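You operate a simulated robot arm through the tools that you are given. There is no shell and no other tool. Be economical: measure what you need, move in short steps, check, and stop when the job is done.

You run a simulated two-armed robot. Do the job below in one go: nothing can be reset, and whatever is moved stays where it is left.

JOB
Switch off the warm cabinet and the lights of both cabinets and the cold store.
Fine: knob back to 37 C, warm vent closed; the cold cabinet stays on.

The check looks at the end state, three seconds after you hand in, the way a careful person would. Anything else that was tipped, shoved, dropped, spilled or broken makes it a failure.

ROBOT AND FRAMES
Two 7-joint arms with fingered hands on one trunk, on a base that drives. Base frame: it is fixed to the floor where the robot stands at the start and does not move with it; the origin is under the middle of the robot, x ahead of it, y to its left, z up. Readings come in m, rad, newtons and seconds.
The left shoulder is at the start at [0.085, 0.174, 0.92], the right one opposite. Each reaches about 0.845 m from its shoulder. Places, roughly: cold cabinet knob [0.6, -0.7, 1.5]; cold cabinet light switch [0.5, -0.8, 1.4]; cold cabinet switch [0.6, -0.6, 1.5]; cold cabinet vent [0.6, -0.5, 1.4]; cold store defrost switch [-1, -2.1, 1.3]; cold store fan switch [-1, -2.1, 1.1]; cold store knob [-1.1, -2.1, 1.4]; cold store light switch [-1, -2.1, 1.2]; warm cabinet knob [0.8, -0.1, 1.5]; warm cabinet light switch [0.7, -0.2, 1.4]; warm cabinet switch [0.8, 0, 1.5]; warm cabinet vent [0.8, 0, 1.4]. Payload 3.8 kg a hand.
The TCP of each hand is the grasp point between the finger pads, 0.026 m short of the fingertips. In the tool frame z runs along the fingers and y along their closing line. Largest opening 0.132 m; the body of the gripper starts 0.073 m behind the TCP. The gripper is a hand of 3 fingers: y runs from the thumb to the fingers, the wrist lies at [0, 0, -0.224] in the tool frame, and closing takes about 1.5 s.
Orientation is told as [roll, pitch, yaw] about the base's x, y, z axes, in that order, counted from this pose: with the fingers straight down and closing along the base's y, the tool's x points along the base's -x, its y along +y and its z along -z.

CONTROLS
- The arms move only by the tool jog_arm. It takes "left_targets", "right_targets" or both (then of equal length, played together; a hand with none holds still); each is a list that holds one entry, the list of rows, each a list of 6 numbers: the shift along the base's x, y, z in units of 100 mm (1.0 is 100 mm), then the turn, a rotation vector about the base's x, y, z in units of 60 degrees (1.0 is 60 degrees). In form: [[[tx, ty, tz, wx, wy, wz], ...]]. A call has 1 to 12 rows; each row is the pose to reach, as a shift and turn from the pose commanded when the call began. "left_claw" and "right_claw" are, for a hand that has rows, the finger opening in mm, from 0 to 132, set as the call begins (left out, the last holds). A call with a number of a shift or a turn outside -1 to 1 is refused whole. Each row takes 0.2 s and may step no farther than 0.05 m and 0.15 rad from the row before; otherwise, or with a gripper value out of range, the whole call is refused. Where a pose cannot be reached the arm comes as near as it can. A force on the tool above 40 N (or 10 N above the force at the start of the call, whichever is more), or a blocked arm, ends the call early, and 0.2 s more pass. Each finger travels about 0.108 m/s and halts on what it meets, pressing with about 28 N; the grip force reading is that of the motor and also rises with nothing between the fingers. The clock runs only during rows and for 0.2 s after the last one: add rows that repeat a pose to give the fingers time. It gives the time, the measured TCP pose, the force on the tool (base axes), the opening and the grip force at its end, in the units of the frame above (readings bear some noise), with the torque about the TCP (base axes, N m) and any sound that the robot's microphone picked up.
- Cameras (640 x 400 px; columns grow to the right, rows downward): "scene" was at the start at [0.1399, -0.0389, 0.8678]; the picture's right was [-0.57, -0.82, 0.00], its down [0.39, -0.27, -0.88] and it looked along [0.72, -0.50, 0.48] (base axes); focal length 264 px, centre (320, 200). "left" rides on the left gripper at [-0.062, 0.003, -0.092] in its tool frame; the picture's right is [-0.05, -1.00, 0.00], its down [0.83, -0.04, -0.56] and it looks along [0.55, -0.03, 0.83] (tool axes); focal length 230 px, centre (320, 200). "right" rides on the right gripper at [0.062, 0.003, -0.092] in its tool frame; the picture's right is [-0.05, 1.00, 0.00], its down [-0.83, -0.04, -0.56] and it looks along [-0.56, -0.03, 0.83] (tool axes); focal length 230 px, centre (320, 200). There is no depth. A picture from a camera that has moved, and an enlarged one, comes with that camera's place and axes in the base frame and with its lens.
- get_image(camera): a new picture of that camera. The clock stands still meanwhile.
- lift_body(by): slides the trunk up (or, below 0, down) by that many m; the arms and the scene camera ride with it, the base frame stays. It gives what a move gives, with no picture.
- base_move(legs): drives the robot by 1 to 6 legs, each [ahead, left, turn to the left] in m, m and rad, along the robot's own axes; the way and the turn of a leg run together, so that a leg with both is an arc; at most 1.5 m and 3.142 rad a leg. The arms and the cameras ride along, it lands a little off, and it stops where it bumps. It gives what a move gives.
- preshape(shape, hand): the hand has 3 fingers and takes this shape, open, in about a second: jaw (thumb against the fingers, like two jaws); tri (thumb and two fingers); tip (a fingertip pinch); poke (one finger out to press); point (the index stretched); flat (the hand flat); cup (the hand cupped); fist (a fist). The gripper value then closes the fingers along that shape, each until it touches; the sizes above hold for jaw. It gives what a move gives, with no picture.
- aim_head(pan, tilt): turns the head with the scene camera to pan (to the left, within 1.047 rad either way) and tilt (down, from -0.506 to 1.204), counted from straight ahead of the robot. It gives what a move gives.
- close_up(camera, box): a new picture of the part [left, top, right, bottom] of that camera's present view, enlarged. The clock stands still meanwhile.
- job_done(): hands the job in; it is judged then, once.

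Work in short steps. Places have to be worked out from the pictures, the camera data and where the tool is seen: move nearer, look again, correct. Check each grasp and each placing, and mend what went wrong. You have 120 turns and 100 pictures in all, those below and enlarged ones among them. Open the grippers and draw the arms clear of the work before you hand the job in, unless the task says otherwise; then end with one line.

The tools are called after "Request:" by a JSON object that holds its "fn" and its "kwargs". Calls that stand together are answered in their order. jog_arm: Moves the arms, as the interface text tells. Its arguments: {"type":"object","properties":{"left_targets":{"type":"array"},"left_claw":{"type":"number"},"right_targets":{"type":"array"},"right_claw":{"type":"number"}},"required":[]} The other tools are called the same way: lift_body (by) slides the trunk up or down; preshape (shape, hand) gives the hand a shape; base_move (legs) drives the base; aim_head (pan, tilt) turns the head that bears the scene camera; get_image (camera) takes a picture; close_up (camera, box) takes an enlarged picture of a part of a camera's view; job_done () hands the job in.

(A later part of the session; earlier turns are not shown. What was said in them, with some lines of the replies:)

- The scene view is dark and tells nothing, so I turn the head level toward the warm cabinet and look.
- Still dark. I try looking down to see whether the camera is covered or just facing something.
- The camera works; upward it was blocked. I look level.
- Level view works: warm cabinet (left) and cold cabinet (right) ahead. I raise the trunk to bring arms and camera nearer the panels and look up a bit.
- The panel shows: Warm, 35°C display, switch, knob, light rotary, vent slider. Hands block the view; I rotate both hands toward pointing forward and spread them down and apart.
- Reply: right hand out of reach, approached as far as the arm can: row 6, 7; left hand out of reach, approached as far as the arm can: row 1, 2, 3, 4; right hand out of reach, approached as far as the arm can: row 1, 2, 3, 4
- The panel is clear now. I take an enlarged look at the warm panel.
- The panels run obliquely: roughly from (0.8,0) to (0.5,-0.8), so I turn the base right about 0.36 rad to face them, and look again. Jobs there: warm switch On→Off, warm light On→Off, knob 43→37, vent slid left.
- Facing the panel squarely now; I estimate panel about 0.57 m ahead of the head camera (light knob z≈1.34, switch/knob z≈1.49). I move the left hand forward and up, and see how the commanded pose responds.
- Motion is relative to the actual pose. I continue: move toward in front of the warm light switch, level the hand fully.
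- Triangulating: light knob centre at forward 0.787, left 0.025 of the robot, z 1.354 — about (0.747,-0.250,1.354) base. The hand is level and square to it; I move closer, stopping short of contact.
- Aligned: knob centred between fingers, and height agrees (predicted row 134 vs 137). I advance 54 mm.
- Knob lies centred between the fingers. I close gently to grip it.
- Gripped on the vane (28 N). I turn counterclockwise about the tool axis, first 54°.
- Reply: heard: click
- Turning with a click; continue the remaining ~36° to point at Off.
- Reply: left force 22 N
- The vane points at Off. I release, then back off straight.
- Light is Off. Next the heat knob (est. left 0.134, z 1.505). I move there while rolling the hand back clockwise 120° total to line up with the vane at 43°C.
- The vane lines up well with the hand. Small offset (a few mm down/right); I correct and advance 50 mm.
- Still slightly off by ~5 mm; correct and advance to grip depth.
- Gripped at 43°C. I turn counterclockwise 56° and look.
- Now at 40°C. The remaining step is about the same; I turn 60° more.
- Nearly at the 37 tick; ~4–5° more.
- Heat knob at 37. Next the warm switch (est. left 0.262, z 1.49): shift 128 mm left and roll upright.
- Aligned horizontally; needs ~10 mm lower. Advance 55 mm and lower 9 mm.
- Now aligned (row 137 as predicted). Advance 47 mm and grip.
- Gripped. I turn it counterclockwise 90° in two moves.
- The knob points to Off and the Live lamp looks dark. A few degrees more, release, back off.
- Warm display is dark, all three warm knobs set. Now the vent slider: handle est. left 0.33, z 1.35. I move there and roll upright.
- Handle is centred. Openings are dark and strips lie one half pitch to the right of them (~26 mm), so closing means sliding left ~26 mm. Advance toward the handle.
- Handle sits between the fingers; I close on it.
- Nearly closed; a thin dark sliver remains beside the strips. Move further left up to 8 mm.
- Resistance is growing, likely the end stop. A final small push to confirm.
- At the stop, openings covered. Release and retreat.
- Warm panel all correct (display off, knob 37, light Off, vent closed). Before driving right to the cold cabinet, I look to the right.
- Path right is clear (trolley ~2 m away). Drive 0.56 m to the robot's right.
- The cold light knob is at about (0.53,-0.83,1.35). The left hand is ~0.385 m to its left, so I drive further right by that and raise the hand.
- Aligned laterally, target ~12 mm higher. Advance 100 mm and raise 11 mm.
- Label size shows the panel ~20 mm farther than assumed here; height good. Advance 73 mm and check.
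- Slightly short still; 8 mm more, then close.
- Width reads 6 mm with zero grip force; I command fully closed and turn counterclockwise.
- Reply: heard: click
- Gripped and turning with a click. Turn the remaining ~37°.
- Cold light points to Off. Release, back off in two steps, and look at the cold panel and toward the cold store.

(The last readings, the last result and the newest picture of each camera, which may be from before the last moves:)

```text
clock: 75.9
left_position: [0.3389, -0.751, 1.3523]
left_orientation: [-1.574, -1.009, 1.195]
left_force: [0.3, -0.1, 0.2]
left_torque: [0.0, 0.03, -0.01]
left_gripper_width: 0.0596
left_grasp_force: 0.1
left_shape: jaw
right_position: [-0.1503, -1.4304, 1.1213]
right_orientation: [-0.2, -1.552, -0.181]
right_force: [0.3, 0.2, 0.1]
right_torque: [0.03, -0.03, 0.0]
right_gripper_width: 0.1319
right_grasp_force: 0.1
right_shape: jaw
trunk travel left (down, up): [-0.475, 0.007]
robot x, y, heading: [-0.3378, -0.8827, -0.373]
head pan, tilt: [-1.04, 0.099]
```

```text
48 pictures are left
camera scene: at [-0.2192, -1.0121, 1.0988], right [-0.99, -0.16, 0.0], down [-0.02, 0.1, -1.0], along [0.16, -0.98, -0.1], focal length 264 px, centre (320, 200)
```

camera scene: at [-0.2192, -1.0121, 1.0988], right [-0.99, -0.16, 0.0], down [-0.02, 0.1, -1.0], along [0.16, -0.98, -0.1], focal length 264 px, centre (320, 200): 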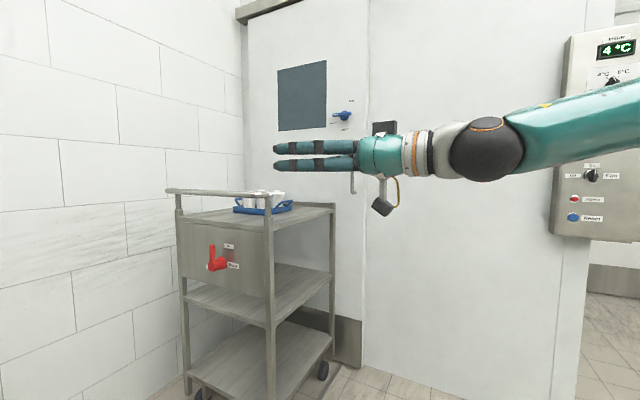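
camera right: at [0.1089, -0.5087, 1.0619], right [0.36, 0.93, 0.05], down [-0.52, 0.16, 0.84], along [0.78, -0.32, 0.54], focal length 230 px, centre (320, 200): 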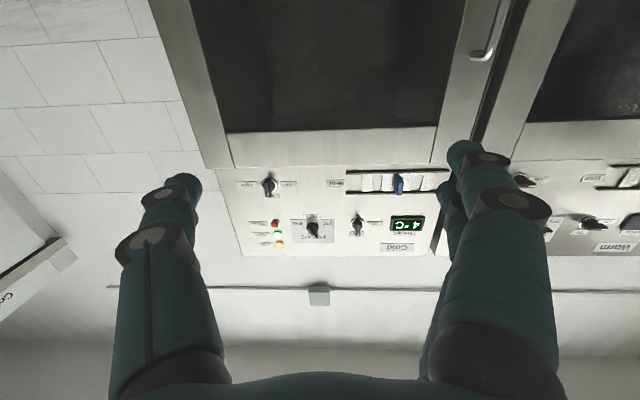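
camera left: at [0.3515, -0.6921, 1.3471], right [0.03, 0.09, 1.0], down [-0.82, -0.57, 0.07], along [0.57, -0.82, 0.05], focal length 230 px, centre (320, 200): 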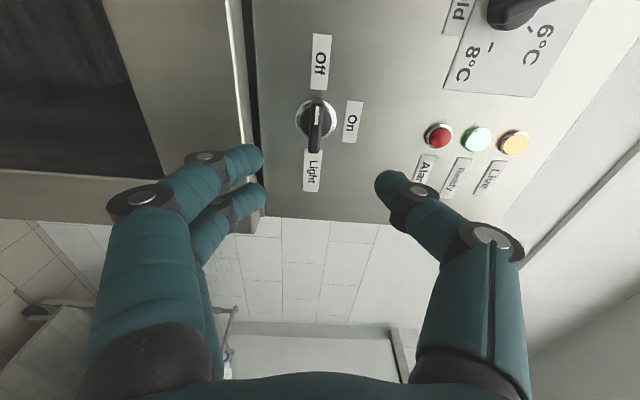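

Cold light is Off, Live lamps still on. The cold store panel is to the right, facing +y. I turn the base right by 0.6 rad in place and look.

Request:
{"fn": "base_move", "kwargs": {"legs": [[0, 0, -0.6]]}}

Request:
{"fn": "aim_head", "kwargs": {"pan": -1.04, "tilt": 0.25}}

Request:
{"fn": "get_image", "kwargs": {"camera": "scene"}}

Request:
{"fn": "aim_head", "kwargs": {"pan": -0.3, "tilt": 0.1}}

Request:
{"fn": "get_image", "kwargs": {"camera": "scene"}}

```text
clock: 77.9
left_position: [0.2958, -1.151, 1.3513]
left_orientation: [-1.575, -1.008, 0.6]
left_force: [0.8, 0.4, 0.3]
left_torque: [0.01, 0.01, 0.0]
left_gripper_width: 0.0594
left_grasp_force: 0.1
left_shape: jaw
right_position: [-0.4904, -1.4398, 1.1205]
right_orientation: [-0.201, -1.553, -0.779]
right_force: [-0.7, 0.2, 0.0]
right_torque: [0.01, 0.0, 0.01]
right_gripper_width: 0.1321
right_grasp_force: 0.0
right_shape: jaw
trunk travel left (down, up): [-0.475, 0.007]
robot x, y, heading: [-0.3366, -0.8804, -0.968]
head pan, tilt: [-1.04, 0.099]
```

```text
clock: 78.6
left_position: [0.2957, -1.1518, 1.3518]
left_orientation: [-1.574, -1.008, 0.601]
left_force: [0.4, -0.4, 0.6]
left_torque: [-0.03, -0.01, 0.0]
left_gripper_width: 0.0596
left_grasp_force: 0.1
left_shape: jaw
right_position: [-0.4902, -1.4403, 1.1214]
right_orientation: [-0.201, -1.553, -0.775]
right_force: [-0.3, 0.6, -0.9]
right_torque: [-0.01, 0.01, 0.01]
right_gripper_width: 0.1316
right_grasp_force: 0.0
right_shape: jaw
trunk travel left (down, up): [-0.475, 0.007]
robot x, y, heading: [-0.334, -0.8819, -0.964]
head pan, tilt: [-1.04, 0.25]
```

```text
47 pictures are left
camera scene: at [-0.3127, -1.0557, 1.0849], right [-0.91, 0.42, 0.0], down [0.1, 0.22, -0.97], along [-0.41, -0.88, -0.25], focal length 264 px, centre (320, 200)
```

scene: 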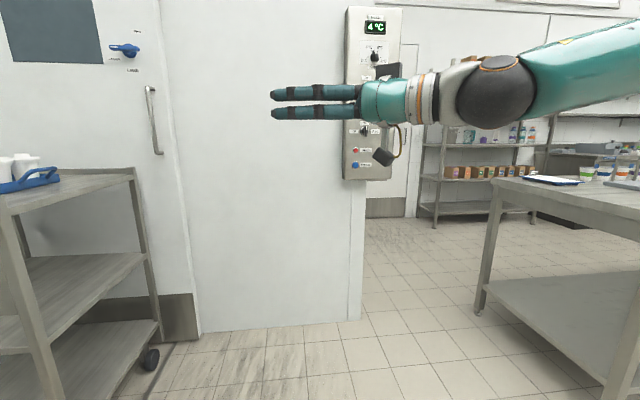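

```text
clock: 79.7
left_position: [0.2945, -1.151, 1.3522]
left_orientation: [-1.574, -1.009, 0.601]
left_force: [-0.3, 0.8, 0.8]
left_torque: [0.0, 0.02, 0.03]
left_gripper_width: 0.0593
left_grasp_force: 0.1
left_shape: jaw
right_position: [-0.4905, -1.4389, 1.1212]
right_orientation: [-0.198, -1.554, -0.781]
right_force: [-0.5, -0.2, -0.3]
right_torque: [-0.02, 0.0, 0.01]
right_gripper_width: 0.1318
right_grasp_force: 0.1
right_shape: jaw
trunk travel left (down, up): [-0.475, 0.007]
robot x, y, heading: [-0.3359, -0.8791, -0.97]
head pan, tilt: [-0.3, 0.099]
```

```text
46 pictures are left
camera scene: at [-0.2458, -1.0589, 1.0988], right [-0.95, -0.3, 0.0], down [-0.03, 0.1, -0.99], along [0.3, -0.95, -0.1], focal length 264 px, centre (320, 200)
```

scene: 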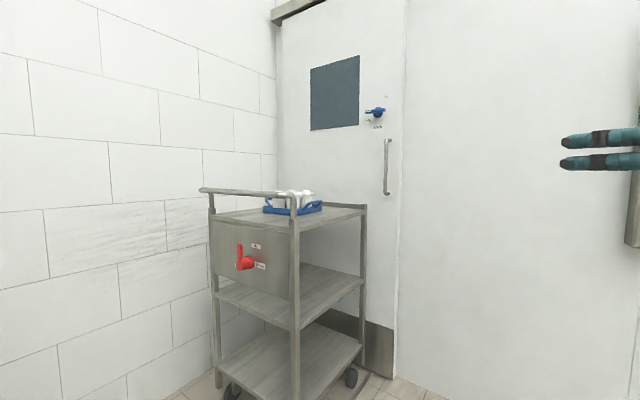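

The wall with the cold store panel runs obliquely; facing it needs heading ≈ -1.886. The table edge is near x≈-1.75, trolley near (0.2,-2.15) – clear of me. I turn, then drive partway, and look.

Request:
{"fn": "base_move", "kwargs": {"legs": [[0, 0, -0.916], [0.4, -0.3, 0]]}}

Request:
{"fn": "aim_head", "kwargs": {"pan": 0.0, "tilt": 0.0}}

Request:
{"fn": "get_image", "kwargs": {"camera": "scene"}}

```text
clock: 85.3
left_position: [-0.5771, -1.8304, 1.3526]
left_orientation: [-1.574, -1.01, -0.321]
left_force: [0.0, -0.8, 0.8]
left_torque: [-0.02, -0.03, -0.03]
left_gripper_width: 0.0593
left_grasp_force: 0.1
left_shape: jaw
right_position: [-1.2815, -1.378, 1.1213]
right_orientation: [-0.193, -1.553, -1.704]
right_force: [-0.4, 0.1, -0.3]
right_torque: [0.0, 0.02, 0.01]
right_gripper_width: 0.1318
right_grasp_force: 0.0
right_shape: jaw
trunk travel left (down, up): [-0.475, 0.007]
robot x, y, heading: [-0.7441, -1.161, -1.889]
head pan, tilt: [-0.3, 0.099]
```

```text
clock: 86.1
left_position: [-0.5779, -1.8298, 1.352]
left_orientation: [-1.574, -1.008, -0.321]
left_force: [-0.9, 0.2, 0.0]
left_torque: [0.04, 0.01, 0.0]
left_gripper_width: 0.0597
left_grasp_force: 0.0
left_shape: jaw
right_position: [-1.2822, -1.3776, 1.1217]
right_orientation: [-0.197, -1.554, -1.7]
right_force: [0.5, 0.1, -0.5]
right_torque: [0.01, -0.02, -0.03]
right_gripper_width: 0.1321
right_grasp_force: 0.1
right_shape: jaw
trunk travel left (down, up): [-0.475, 0.007]
robot x, y, heading: [-0.7424, -1.1599, -1.887]
head pan, tilt: [0.0, 0.0]
```

```text
45 pictures are left
camera scene: at [-0.8045, -1.3518, 1.1079], right [-0.95, 0.31, 0.0], down [0.0, 0.0, -1.0], along [-0.31, -0.95, 0.0], focal length 264 px, centre (320, 200)
```

scene: 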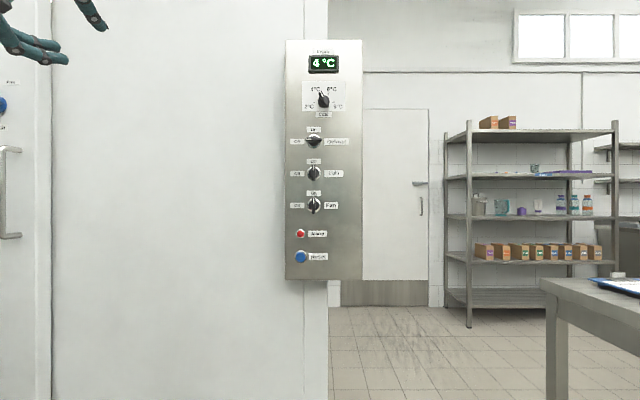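

Square to the panel. Order: temp knob, Defrost (Off), Light (On), Fan (On), red/blue buttons. I zoom to confirm, lower the trunk 0.16 and drive a bit closer/right.

Request:
{"fn": "close_up", "kwargs": {"camera": "scene", "box": [270, 30, 380, 285]}}

Request:
{"fn": "lift_body", "kwargs": {"by": -0.16}}

Request:
{"fn": "base_move", "kwargs": {"legs": [[0.15, -0.12, 0]]}}

Request:
{"fn": "get_image", "kwargs": {"camera": "scene"}}

```text
1.57 times, centred on (325, 158) of scene
camera zoom: at [-0.8045, -1.3518, 1.1079], right [-0.95, 0.31, 0.0], down [0.0, 0.0, -1.0], along [-0.31, -0.95, 0.0], focal length 414 px, centre (312, 267)
```

zoom: 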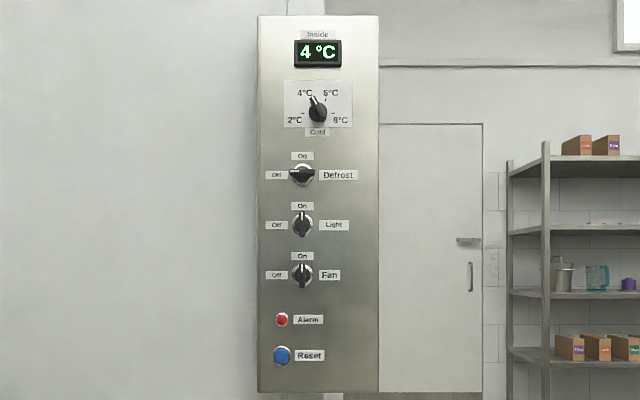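

```text
clock: 87.9
left_position: [-0.5775, -1.8293, 1.1941]
left_orientation: [-1.578, -1.008, -0.321]
left_force: [0.1, 0.0, 0.0]
left_torque: [0.02, -0.03, 0.02]
left_gripper_width: 0.0595
left_grasp_force: 0.0
left_shape: jaw
right_position: [-1.2876, -1.389, 0.8165]
right_orientation: [-0.017, -1.161, -1.88]
right_force: [-0.2, 0.0, -0.5]
right_torque: [0.01, 0.01, 0.01]
right_gripper_width: 0.1317
right_grasp_force: 0.2
right_shape: jaw
trunk travel left (down, up): [-0.315, 0.167]
robot x, y, heading: [-0.7454, -1.1617, -1.886]
head pan, tilt: [0.0, 0.0]
```

```text
clock: 89.6
left_position: [-0.7349, -1.9344, 1.1924]
left_orientation: [-1.574, -1.009, -0.314]
left_force: [0.3, 0.6, 0.4]
left_torque: [-0.01, -0.03, -0.01]
left_gripper_width: 0.0592
left_grasp_force: 0.1
left_shape: jaw
right_position: [-1.4463, -1.4971, 0.816]
right_orientation: [-0.016, -1.163, -1.875]
right_force: [0.4, -0.6, -0.8]
right_torque: [0.0, -0.01, -0.01]
right_gripper_width: 0.1316
right_grasp_force: 0.1
right_shape: jaw
trunk travel left (down, up): [-0.315, 0.167]
robot x, y, heading: [-0.9054, -1.2642, -1.884]
head pan, tilt: [0.0, 0.0]
```

```text
43 pictures are left
camera scene: at [-0.9577, -1.4369, 0.9139], right [-0.95, 0.31, 0.0], down [0.0, 0.0, -1.0], along [-0.31, -0.95, 0.0], focal length 264 px, centre (320, 200)
```

scene: 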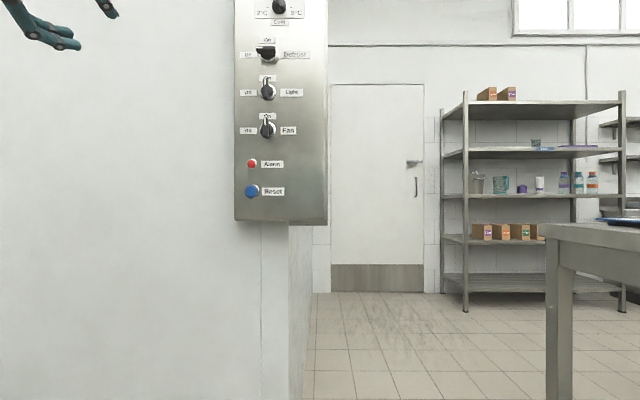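

Triangulated cold store light knob: (-1.036,-2.113,1.187), 0.263 m ahead and 0.231 m right of the left hand. I move the hand over, rolling upright.

Request:
{"fn": "jog_arm", "kwargs": {"left_targets": [[[-0.18, 0.06, 0, -0.041, -0.127, 0], [-0.37, 0.12, 0, -0.082, -0.254, 0], [-0.55, 0.18, 0, -0.123, -0.381, 0], [-0.73, 0.24, 0, -0.165, -0.509, 0]]]}}

Request:
{"fn": "jog_arm", "kwargs": {"left_targets": [[[-0.37, 0.12, 0, 0, 0, 0], [-0.73, 0.24, 0, 0, 0, 0]]]}}

Request:
{"fn": "jog_arm", "kwargs": {"left_targets": [[[-0.33, -0.17, 0, 0, 0, 0], [-0.65, -0.35, 0, 0, 0, 0], [-0.98, -0.52, 0, 0, 0, 0]]]}}

Request:
{"fn": "get_image", "kwargs": {"camera": "left"}}

```text
clock: 90.6
left_position: [-0.8061, -1.9091, 1.1914]
left_orientation: [0.969, -1.569, -2.856]
left_force: [0.1, 1.0, -0.9]
left_torque: [0.02, 0.02, 0.0]
left_gripper_width: 0.0594
left_grasp_force: 0.0
left_shape: jaw
right_position: [-1.4455, -1.4974, 0.8149]
right_orientation: [-0.015, -1.162, -1.874]
right_force: [-0.3, -0.3, -0.5]
right_torque: [0.0, -0.04, -0.05]
right_gripper_width: 0.1319
right_grasp_force: 0.1
right_shape: jaw
trunk travel left (down, up): [-0.315, 0.167]
robot x, y, heading: [-0.9052, -1.2634, -1.883]
head pan, tilt: [0.0, 0.0]
```

```text
clock: 91.2
left_position: [-0.8814, -1.8858, 1.1921]
left_orientation: [-1.006, -1.57, -0.881]
left_force: [-0.3, -0.2, 0.0]
left_torque: [-0.01, -0.01, 0.04]
left_gripper_width: 0.0596
left_grasp_force: 0.0
left_shape: jaw
right_position: [-1.4454, -1.4966, 0.8167]
right_orientation: [-0.017, -1.162, -1.873]
right_force: [-0.5, 0.0, -0.1]
right_torque: [0.02, -0.03, 0.0]
right_gripper_width: 0.132
right_grasp_force: 0.1
right_shape: jaw
trunk travel left (down, up): [-0.315, 0.167]
robot x, y, heading: [-0.9044, -1.2689, -1.88]
head pan, tilt: [0.0, 0.0]
```

```text
clock: 92.0
left_position: [-0.9802, -1.9383, 1.1951]
left_orientation: [-0.564, -1.57, -1.326]
left_force: [0.2, 0.4, 0.4]
left_torque: [0.03, 0.06, 0.03]
left_gripper_width: 0.0595
left_grasp_force: 0.1
left_shape: jaw
right_position: [-1.446, -1.4962, 0.8151]
right_orientation: [-0.016, -1.162, -1.875]
right_force: [0.1, 0.2, 0.1]
right_torque: [0.02, 0.01, 0.02]
right_gripper_width: 0.1321
right_grasp_force: 0.0
right_shape: jaw
trunk travel left (down, up): [-0.315, 0.167]
robot x, y, heading: [-0.9057, -1.2655, -1.881]
head pan, tilt: [0.0, 0.0]
```

```text
42 pictures are left
camera left: at [-0.949, -1.8539, 1.2551], right [-0.95, 0.31, 0.05], down [0.13, 0.54, -0.83], along [-0.29, -0.78, -0.56], focal length 230 px, centre (320, 200)
```

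left: 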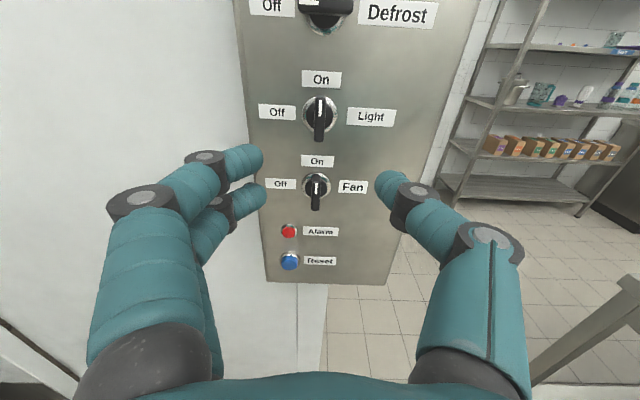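

Well aligned with the Light knob. Advance 100 mm, a few mm lower.

Request:
{"fn": "jog_arm", "kwargs": {"left_targets": [[[-0.1, -0.32, -0.03, 0, 0, 0], [-0.2, -0.64, -0.03, 0, 0, 0], [-0.31, -0.95, -0.03, 0, 0, 0]]]}}

Request:
{"fn": "get_image", "kwargs": {"camera": "left"}}

```text
clock: 92.8
left_position: [-1.0083, -2.0331, 1.1882]
left_orientation: [-0.921, -1.569, -0.968]
left_force: [0.5, 0.0, 0.6]
left_torque: [-0.03, 0.0, 0.04]
left_gripper_width: 0.0593
left_grasp_force: 0.1
left_shape: jaw
right_position: [-1.4452, -1.4966, 0.8166]
right_orientation: [-0.018, -1.163, -1.877]
right_force: [-0.5, -0.3, -0.3]
right_torque: [-0.01, -0.04, -0.01]
right_gripper_width: 0.132
right_grasp_force: 0.0
right_shape: jaw
trunk travel left (down, up): [-0.315, 0.167]
robot x, y, heading: [-0.9031, -1.2675, -1.881]
head pan, tilt: [0.0, 0.0]
```

```text
41 pictures are left
camera left: at [-0.9782, -1.9482, 1.2498], right [-0.95, 0.31, 0.05], down [0.13, 0.54, -0.83], along [-0.29, -0.78, -0.56], focal length 230 px, centre (320, 200)
```

left: 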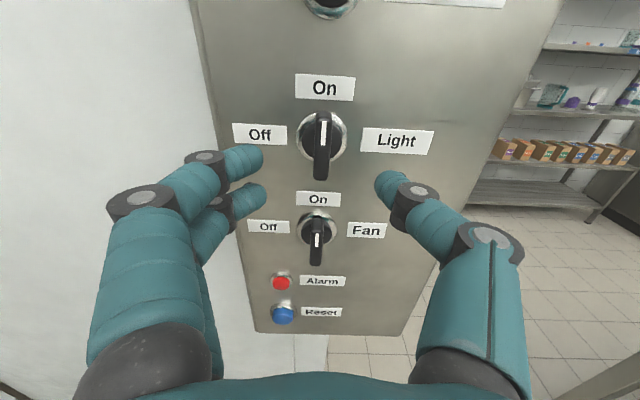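

Matches the earlier good approach; advance 53 mm with slightly narrower opening (50 mm), then close.

Request:
{"fn": "jog_arm", "kwargs": {"left_targets": [[[-0.09, -0.25, 0, 0, 0, 0], [-0.18, -0.5, 0, 0, 0, 0]]], "left_claw": 50}}

Request:
{"fn": "get_image", "kwargs": {"camera": "left"}}

```text
clock: 93.4
left_position: [-1.0273, -2.0823, 1.1884]
left_orientation: [-1.462, -1.568, -0.429]
left_force: [0.1, 0.5, 0.0]
left_torque: [0.01, -0.03, -0.01]
left_gripper_width: 0.0504
left_grasp_force: 0.0
left_shape: jaw
right_position: [-1.445, -1.4963, 0.8174]
right_orientation: [-0.016, -1.162, -1.874]
right_force: [-0.7, 0.6, 0.2]
right_torque: [-0.02, 0.04, -0.02]
right_gripper_width: 0.1322
right_grasp_force: 0.1
right_shape: jaw
trunk travel left (down, up): [-0.315, 0.167]
robot x, y, heading: [-0.905, -1.2669, -1.88]
head pan, tilt: [0.0, 0.0]
```

```text
40 pictures are left
camera left: at [-0.9964, -1.9972, 1.2499], right [-0.95, 0.31, 0.05], down [0.13, 0.54, -0.83], along [-0.29, -0.78, -0.55], focal length 230 px, centre (320, 200)
```

left: 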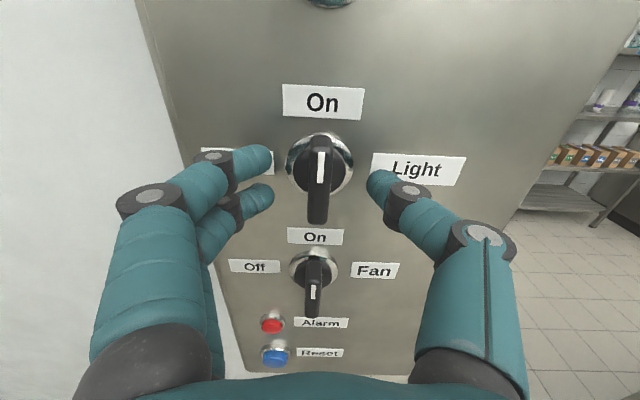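

Good. Close on the knob.

Request:
{"fn": "jog_arm", "kwargs": {"left_targets": [[[0, 0, 0, 0, 0, 0], [0, 0, 0, 0, 0, 0], [0, 0, 0, 0, 0, 0], [0, 0, 0, 0, 0, 0], [0, 0, 0, 0, 0, 0]]], "left_claw": 0}}

Request:
{"fn": "jog_arm", "kwargs": {"left_targets": [[[0, 0, 0, 0.041, 0.125, 0], [0, 0, 0, 0.082, 0.25, 0], [0, 0, 0, 0.123, 0.375, 0], [0, 0, 0, 0.164, 0.5, 0], [0, 0, 0, 0.205, 0.625, 0], [0, 0, 0, 0.246, 0.75, 0], [0, 0, 0, 0.278, 0.856, 0]]]}}

Request:
{"fn": "get_image", "kwargs": {"camera": "left"}}

```text
clock: 94.6
left_position: [-1.0257, -2.0827, 1.1885]
left_orientation: [-1.359, -1.568, -0.532]
left_force: [-1.7, -3.5, 2.1]
left_torque: [-0.03, -0.01, 0.05]
left_gripper_width: 0.0071
left_grasp_force: 27.8
left_shape: jaw
right_position: [-1.4458, -1.4973, 0.8169]
right_orientation: [-0.016, -1.162, -1.874]
right_force: [0.0, -0.9, -0.2]
right_torque: [0.0, 0.02, 0.0]
right_gripper_width: 0.1321
right_grasp_force: 0.0
right_shape: jaw
trunk travel left (down, up): [-0.315, 0.167]
robot x, y, heading: [-0.908, -1.2685, -1.883]
head pan, tilt: [0.0, 0.0]
```

```text
clock: 96.2
left_position: [-1.0262, -2.083, 1.1874]
left_orientation: [-1.571, -0.623, -0.314]
left_force: [1.2, -6.0, 1.8]
left_torque: [-0.04, -0.03, 0.09]
left_gripper_width: 0.0069
left_grasp_force: 28.1
left_shape: jaw
right_position: [-1.445, -1.4975, 0.8168]
right_orientation: [-0.017, -1.163, -1.872]
right_force: [-0.3, -0.2, -0.1]
right_torque: [-0.01, 0.01, 0.02]
right_gripper_width: 0.1315
right_grasp_force: 0.1
right_shape: jaw
trunk travel left (down, up): [-0.315, 0.167]
robot x, y, heading: [-0.9044, -1.2719, -1.877]
head pan, tilt: [0.0, 0.0]
heard: click
```

```text
39 pictures are left
camera left: at [-0.9499, -2.0122, 1.2213], right [-0.51, 0.17, 0.84], down [-0.49, 0.74, -0.45], along [-0.7, -0.65, -0.3], focal length 230 px, centre (320, 200)
```

left: 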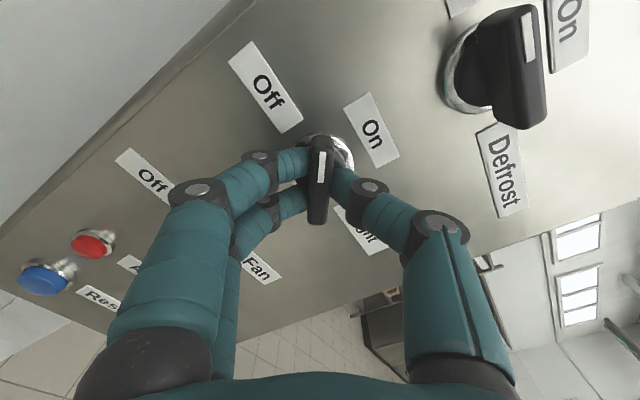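

Click heard. Continue the remaining 37°, then release only to 30 mm to stay clear of the fan and defrost knobs.

Request:
{"fn": "jog_arm", "kwargs": {"left_targets": [[[0, 0, 0, 0.041, 0.125, 0], [0, 0, 0, 0.082, 0.25, 0], [0, 0, 0, 0.123, 0.375, 0], [0, 0, 0, 0.164, 0.5, 0], [0, 0, 0, 0.195, 0.6, 0]]]}}

Request:
{"fn": "get_image", "kwargs": {"camera": "left"}}

```text
clock: 97.4
left_position: [-1.0263, -2.0824, 1.1886]
left_orientation: [-1.574, 0.038, -0.313]
left_force: [3.8, -3.3, -1.0]
left_torque: [0.01, -0.07, 0.09]
left_gripper_width: 0.0068
left_grasp_force: 27.7
left_shape: jaw
right_position: [-1.4443, -1.4961, 0.8169]
right_orientation: [-0.018, -1.162, -1.872]
right_force: [0.1, 0.3, 0.2]
right_torque: [-0.03, 0.0, 0.02]
right_gripper_width: 0.1317
right_grasp_force: 0.0
right_shape: jaw
trunk travel left (down, up): [-0.315, 0.167]
robot x, y, heading: [-0.9071, -1.2664, -1.873]
head pan, tilt: [0.0, 0.0]
```

```text
38 pictures are left
camera left: at [-0.941, -2.0153, 1.1822], right [0.09, -0.02, 1.0], down [-0.62, 0.78, 0.07], along [-0.78, -0.62, 0.05], focal length 230 px, centre (320, 200)
```

left: 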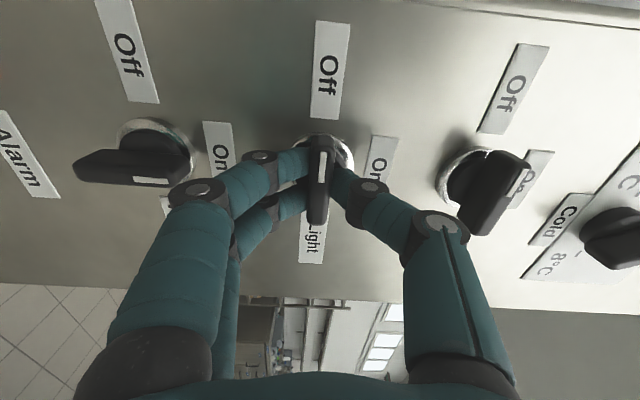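

Light points to Off; Fan still On, Defrost still Off. Release to 30 mm and retreat straight.

Request:
{"fn": "jog_arm", "kwargs": {"left_targets": [[[0, 0, 0, 0, 0, 0], [0, 0, 0, 0, 0, 0], [0, 0, 0, 0, 0, 0]]], "left_claw": 30}}

Request:
{"fn": "jog_arm", "kwargs": {"left_targets": [[[0.1, 0.32, 0, 0, 0, 0], [0.2, 0.64, 0, 0, 0, 0], [0.31, 0.95, 0, 0, 0, 0]]]}}

Request:
{"fn": "get_image", "kwargs": {"camera": "left"}}

Request:
{"fn": "close_up", "kwargs": {"camera": "scene", "box": [200, 0, 360, 230]}}

```text
clock: 98.2
left_position: [-1.0273, -2.0821, 1.1888]
left_orientation: [-1.575, 0.033, -0.317]
left_force: [-0.3, 0.7, 0.0]
left_torque: [0.01, -0.02, -0.05]
left_gripper_width: 0.0301
left_grasp_force: 0.1
left_shape: jaw
right_position: [-1.4451, -1.4964, 0.8177]
right_orientation: [-0.016, -1.162, -1.874]
right_force: [0.4, -0.7, -0.8]
right_torque: [-0.01, 0.0, -0.02]
right_gripper_width: 0.1319
right_grasp_force: 0.0
right_shape: jaw
trunk travel left (down, up): [-0.315, 0.167]
robot x, y, heading: [-0.906, -1.267, -1.876]
head pan, tilt: [0.0, 0.0]
```

```text
clock: 99.0
left_position: [-0.9962, -1.9863, 1.1897]
left_orientation: [-1.574, 0.034, -0.314]
left_force: [-0.2, -0.3, 0.1]
left_torque: [0.0, -0.01, -0.02]
left_gripper_width: 0.0296
left_grasp_force: 0.1
left_shape: jaw
right_position: [-1.4457, -1.4955, 0.8176]
right_orientation: [-0.017, -1.163, -1.872]
right_force: [0.4, -0.2, 0.5]
right_torque: [0.0, -0.01, -0.01]
right_gripper_width: 0.1319
right_grasp_force: 0.0
right_shape: jaw
trunk travel left (down, up): [-0.315, 0.167]
robot x, y, heading: [-0.9081, -1.2686, -1.88]
head pan, tilt: [0.0, 0.0]
```

```text
37 pictures are left
camera left: at [-0.9102, -1.9175, 1.1837], right [0.08, -0.02, 1.0], down [-0.62, 0.78, 0.07], along [-0.78, -0.62, 0.05], focal length 230 px, centre (320, 200)
```

left: 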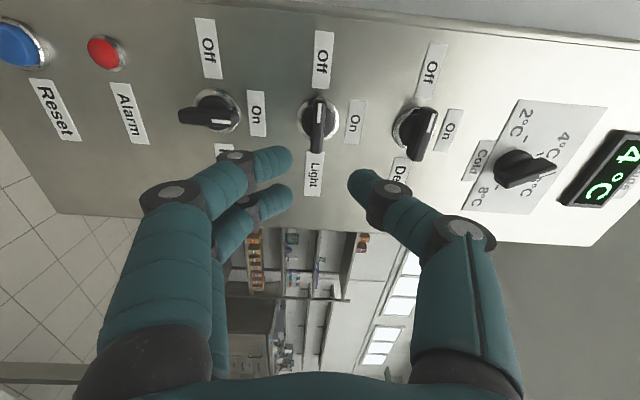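

```text
1.74 times, centred on (280, 115) of scene
camera zoom: at [-0.9571, -1.4365, 0.9141], right [-0.95, 0.31, 0.0], down [0.0, 0.0, -1.0], along [-0.31, -0.95, 0.0], focal length 460 px, centre (390, 348)
```

zoom: 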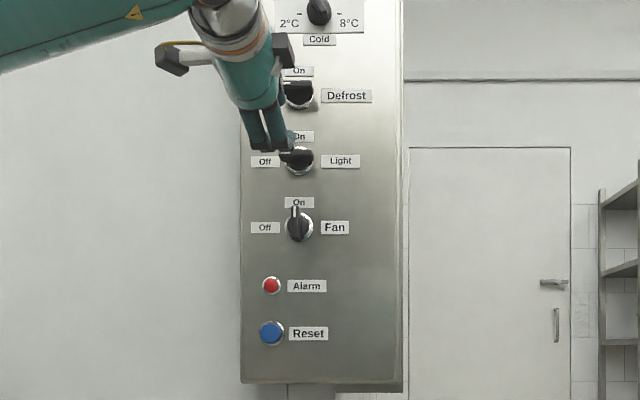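

Cold store light is Off; the rest unchanged. I draw the hand further back and open it.

Request:
{"fn": "jog_arm", "kwargs": {"left_targets": [[[0.1, 0.32, 0, 0, 0, 0], [0.2, 0.64, 0, 0, 0, 0], [0.31, 0.95, 0, 0, 0, 0]]]}}

Request:
{"fn": "base_move", "kwargs": {"legs": [[-0.12, 0, 0]]}}

Request:
{"fn": "jog_arm", "kwargs": {"left_targets": [[[0, 0, 0, 0, 0, 0], [0, 0, 0, 0, 0, 0], [0, 0, 0, 0, 0, 0], [0, 0, 0, 0, 0, 0], [0, 0, 0, 0, 0, 0]]], "left_claw": 132}}

Request:
{"fn": "get_image", "kwargs": {"camera": "scene"}}

```text
clock: 99.8
left_position: [-0.9635, -1.8899, 1.1892]
left_orientation: [-1.575, 0.032, -0.313]
left_force: [-0.4, -0.2, -0.7]
left_torque: [0.0, 0.02, -0.01]
left_gripper_width: 0.0296
left_grasp_force: 0.0
left_shape: jaw
right_position: [-1.4442, -1.4965, 0.8162]
right_orientation: [-0.018, -1.163, -1.871]
right_force: [0.0, 0.5, 0.3]
right_torque: [0.0, 0.01, -0.01]
right_gripper_width: 0.132
right_grasp_force: 0.1
right_shape: jaw
trunk travel left (down, up): [-0.315, 0.167]
robot x, y, heading: [-0.9028, -1.2639, -1.884]
head pan, tilt: [0.0, 0.0]
```

```text
clock: 101.1
left_position: [-0.9271, -1.7742, 1.1893]
left_orientation: [-1.578, 0.032, -0.314]
left_force: [0.4, 1.1, 0.5]
left_torque: [0.0, -0.02, -0.01]
left_gripper_width: 0.0297
left_grasp_force: 0.0
left_shape: jaw
right_position: [-1.4077, -1.3806, 0.8161]
right_orientation: [-0.018, -1.164, -1.873]
right_force: [0.2, 0.1, -0.4]
right_torque: [0.0, 0.0, 0.03]
right_gripper_width: 0.132
right_grasp_force: 0.2
right_shape: jaw
trunk travel left (down, up): [-0.315, 0.167]
robot x, y, heading: [-0.8661, -1.1504, -1.884]
head pan, tilt: [0.0, 0.0]
```

```text
clock: 102.3
left_position: [-0.9263, -1.7748, 1.19]
left_orientation: [-1.574, 0.035, -0.314]
left_force: [-0.2, 0.3, 0.4]
left_torque: [-0.05, -0.01, -0.02]
left_gripper_width: 0.1317
left_grasp_force: 0.1
left_shape: jaw
right_position: [-1.4083, -1.3827, 0.8167]
right_orientation: [-0.017, -1.163, -1.874]
right_force: [-0.1, -0.2, -0.2]
right_torque: [-0.01, -0.02, -0.02]
right_gripper_width: 0.1321
right_grasp_force: 0.0
right_shape: jaw
trunk travel left (down, up): [-0.315, 0.167]
robot x, y, heading: [-0.8673, -1.1521, -1.886]
head pan, tilt: [0.0, 0.0]
```

```text
35 pictures are left
camera scene: at [-0.9204, -1.3216, 0.914], right [-0.95, 0.31, 0.0], down [0.0, 0.0, -1.0], along [-0.31, -0.95, 0.0], focal length 264 px, centre (320, 200)
```

scene: 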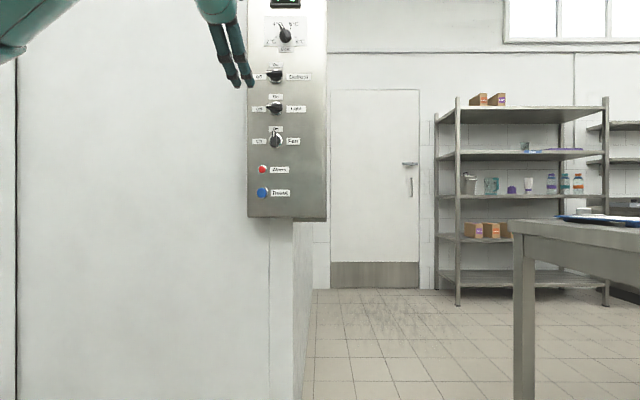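

Everything is in its asked-for state, the hands are open and clear; I hand in.

Request:
{"fn": "job_done", "kwargs": {}}

```text
The job is handed in.
```

The warm cabinet is off with its knob at 37 °C and its vent closed, the lights of both cabinets and the cold store are switched off, and the cold cabinet is still on.
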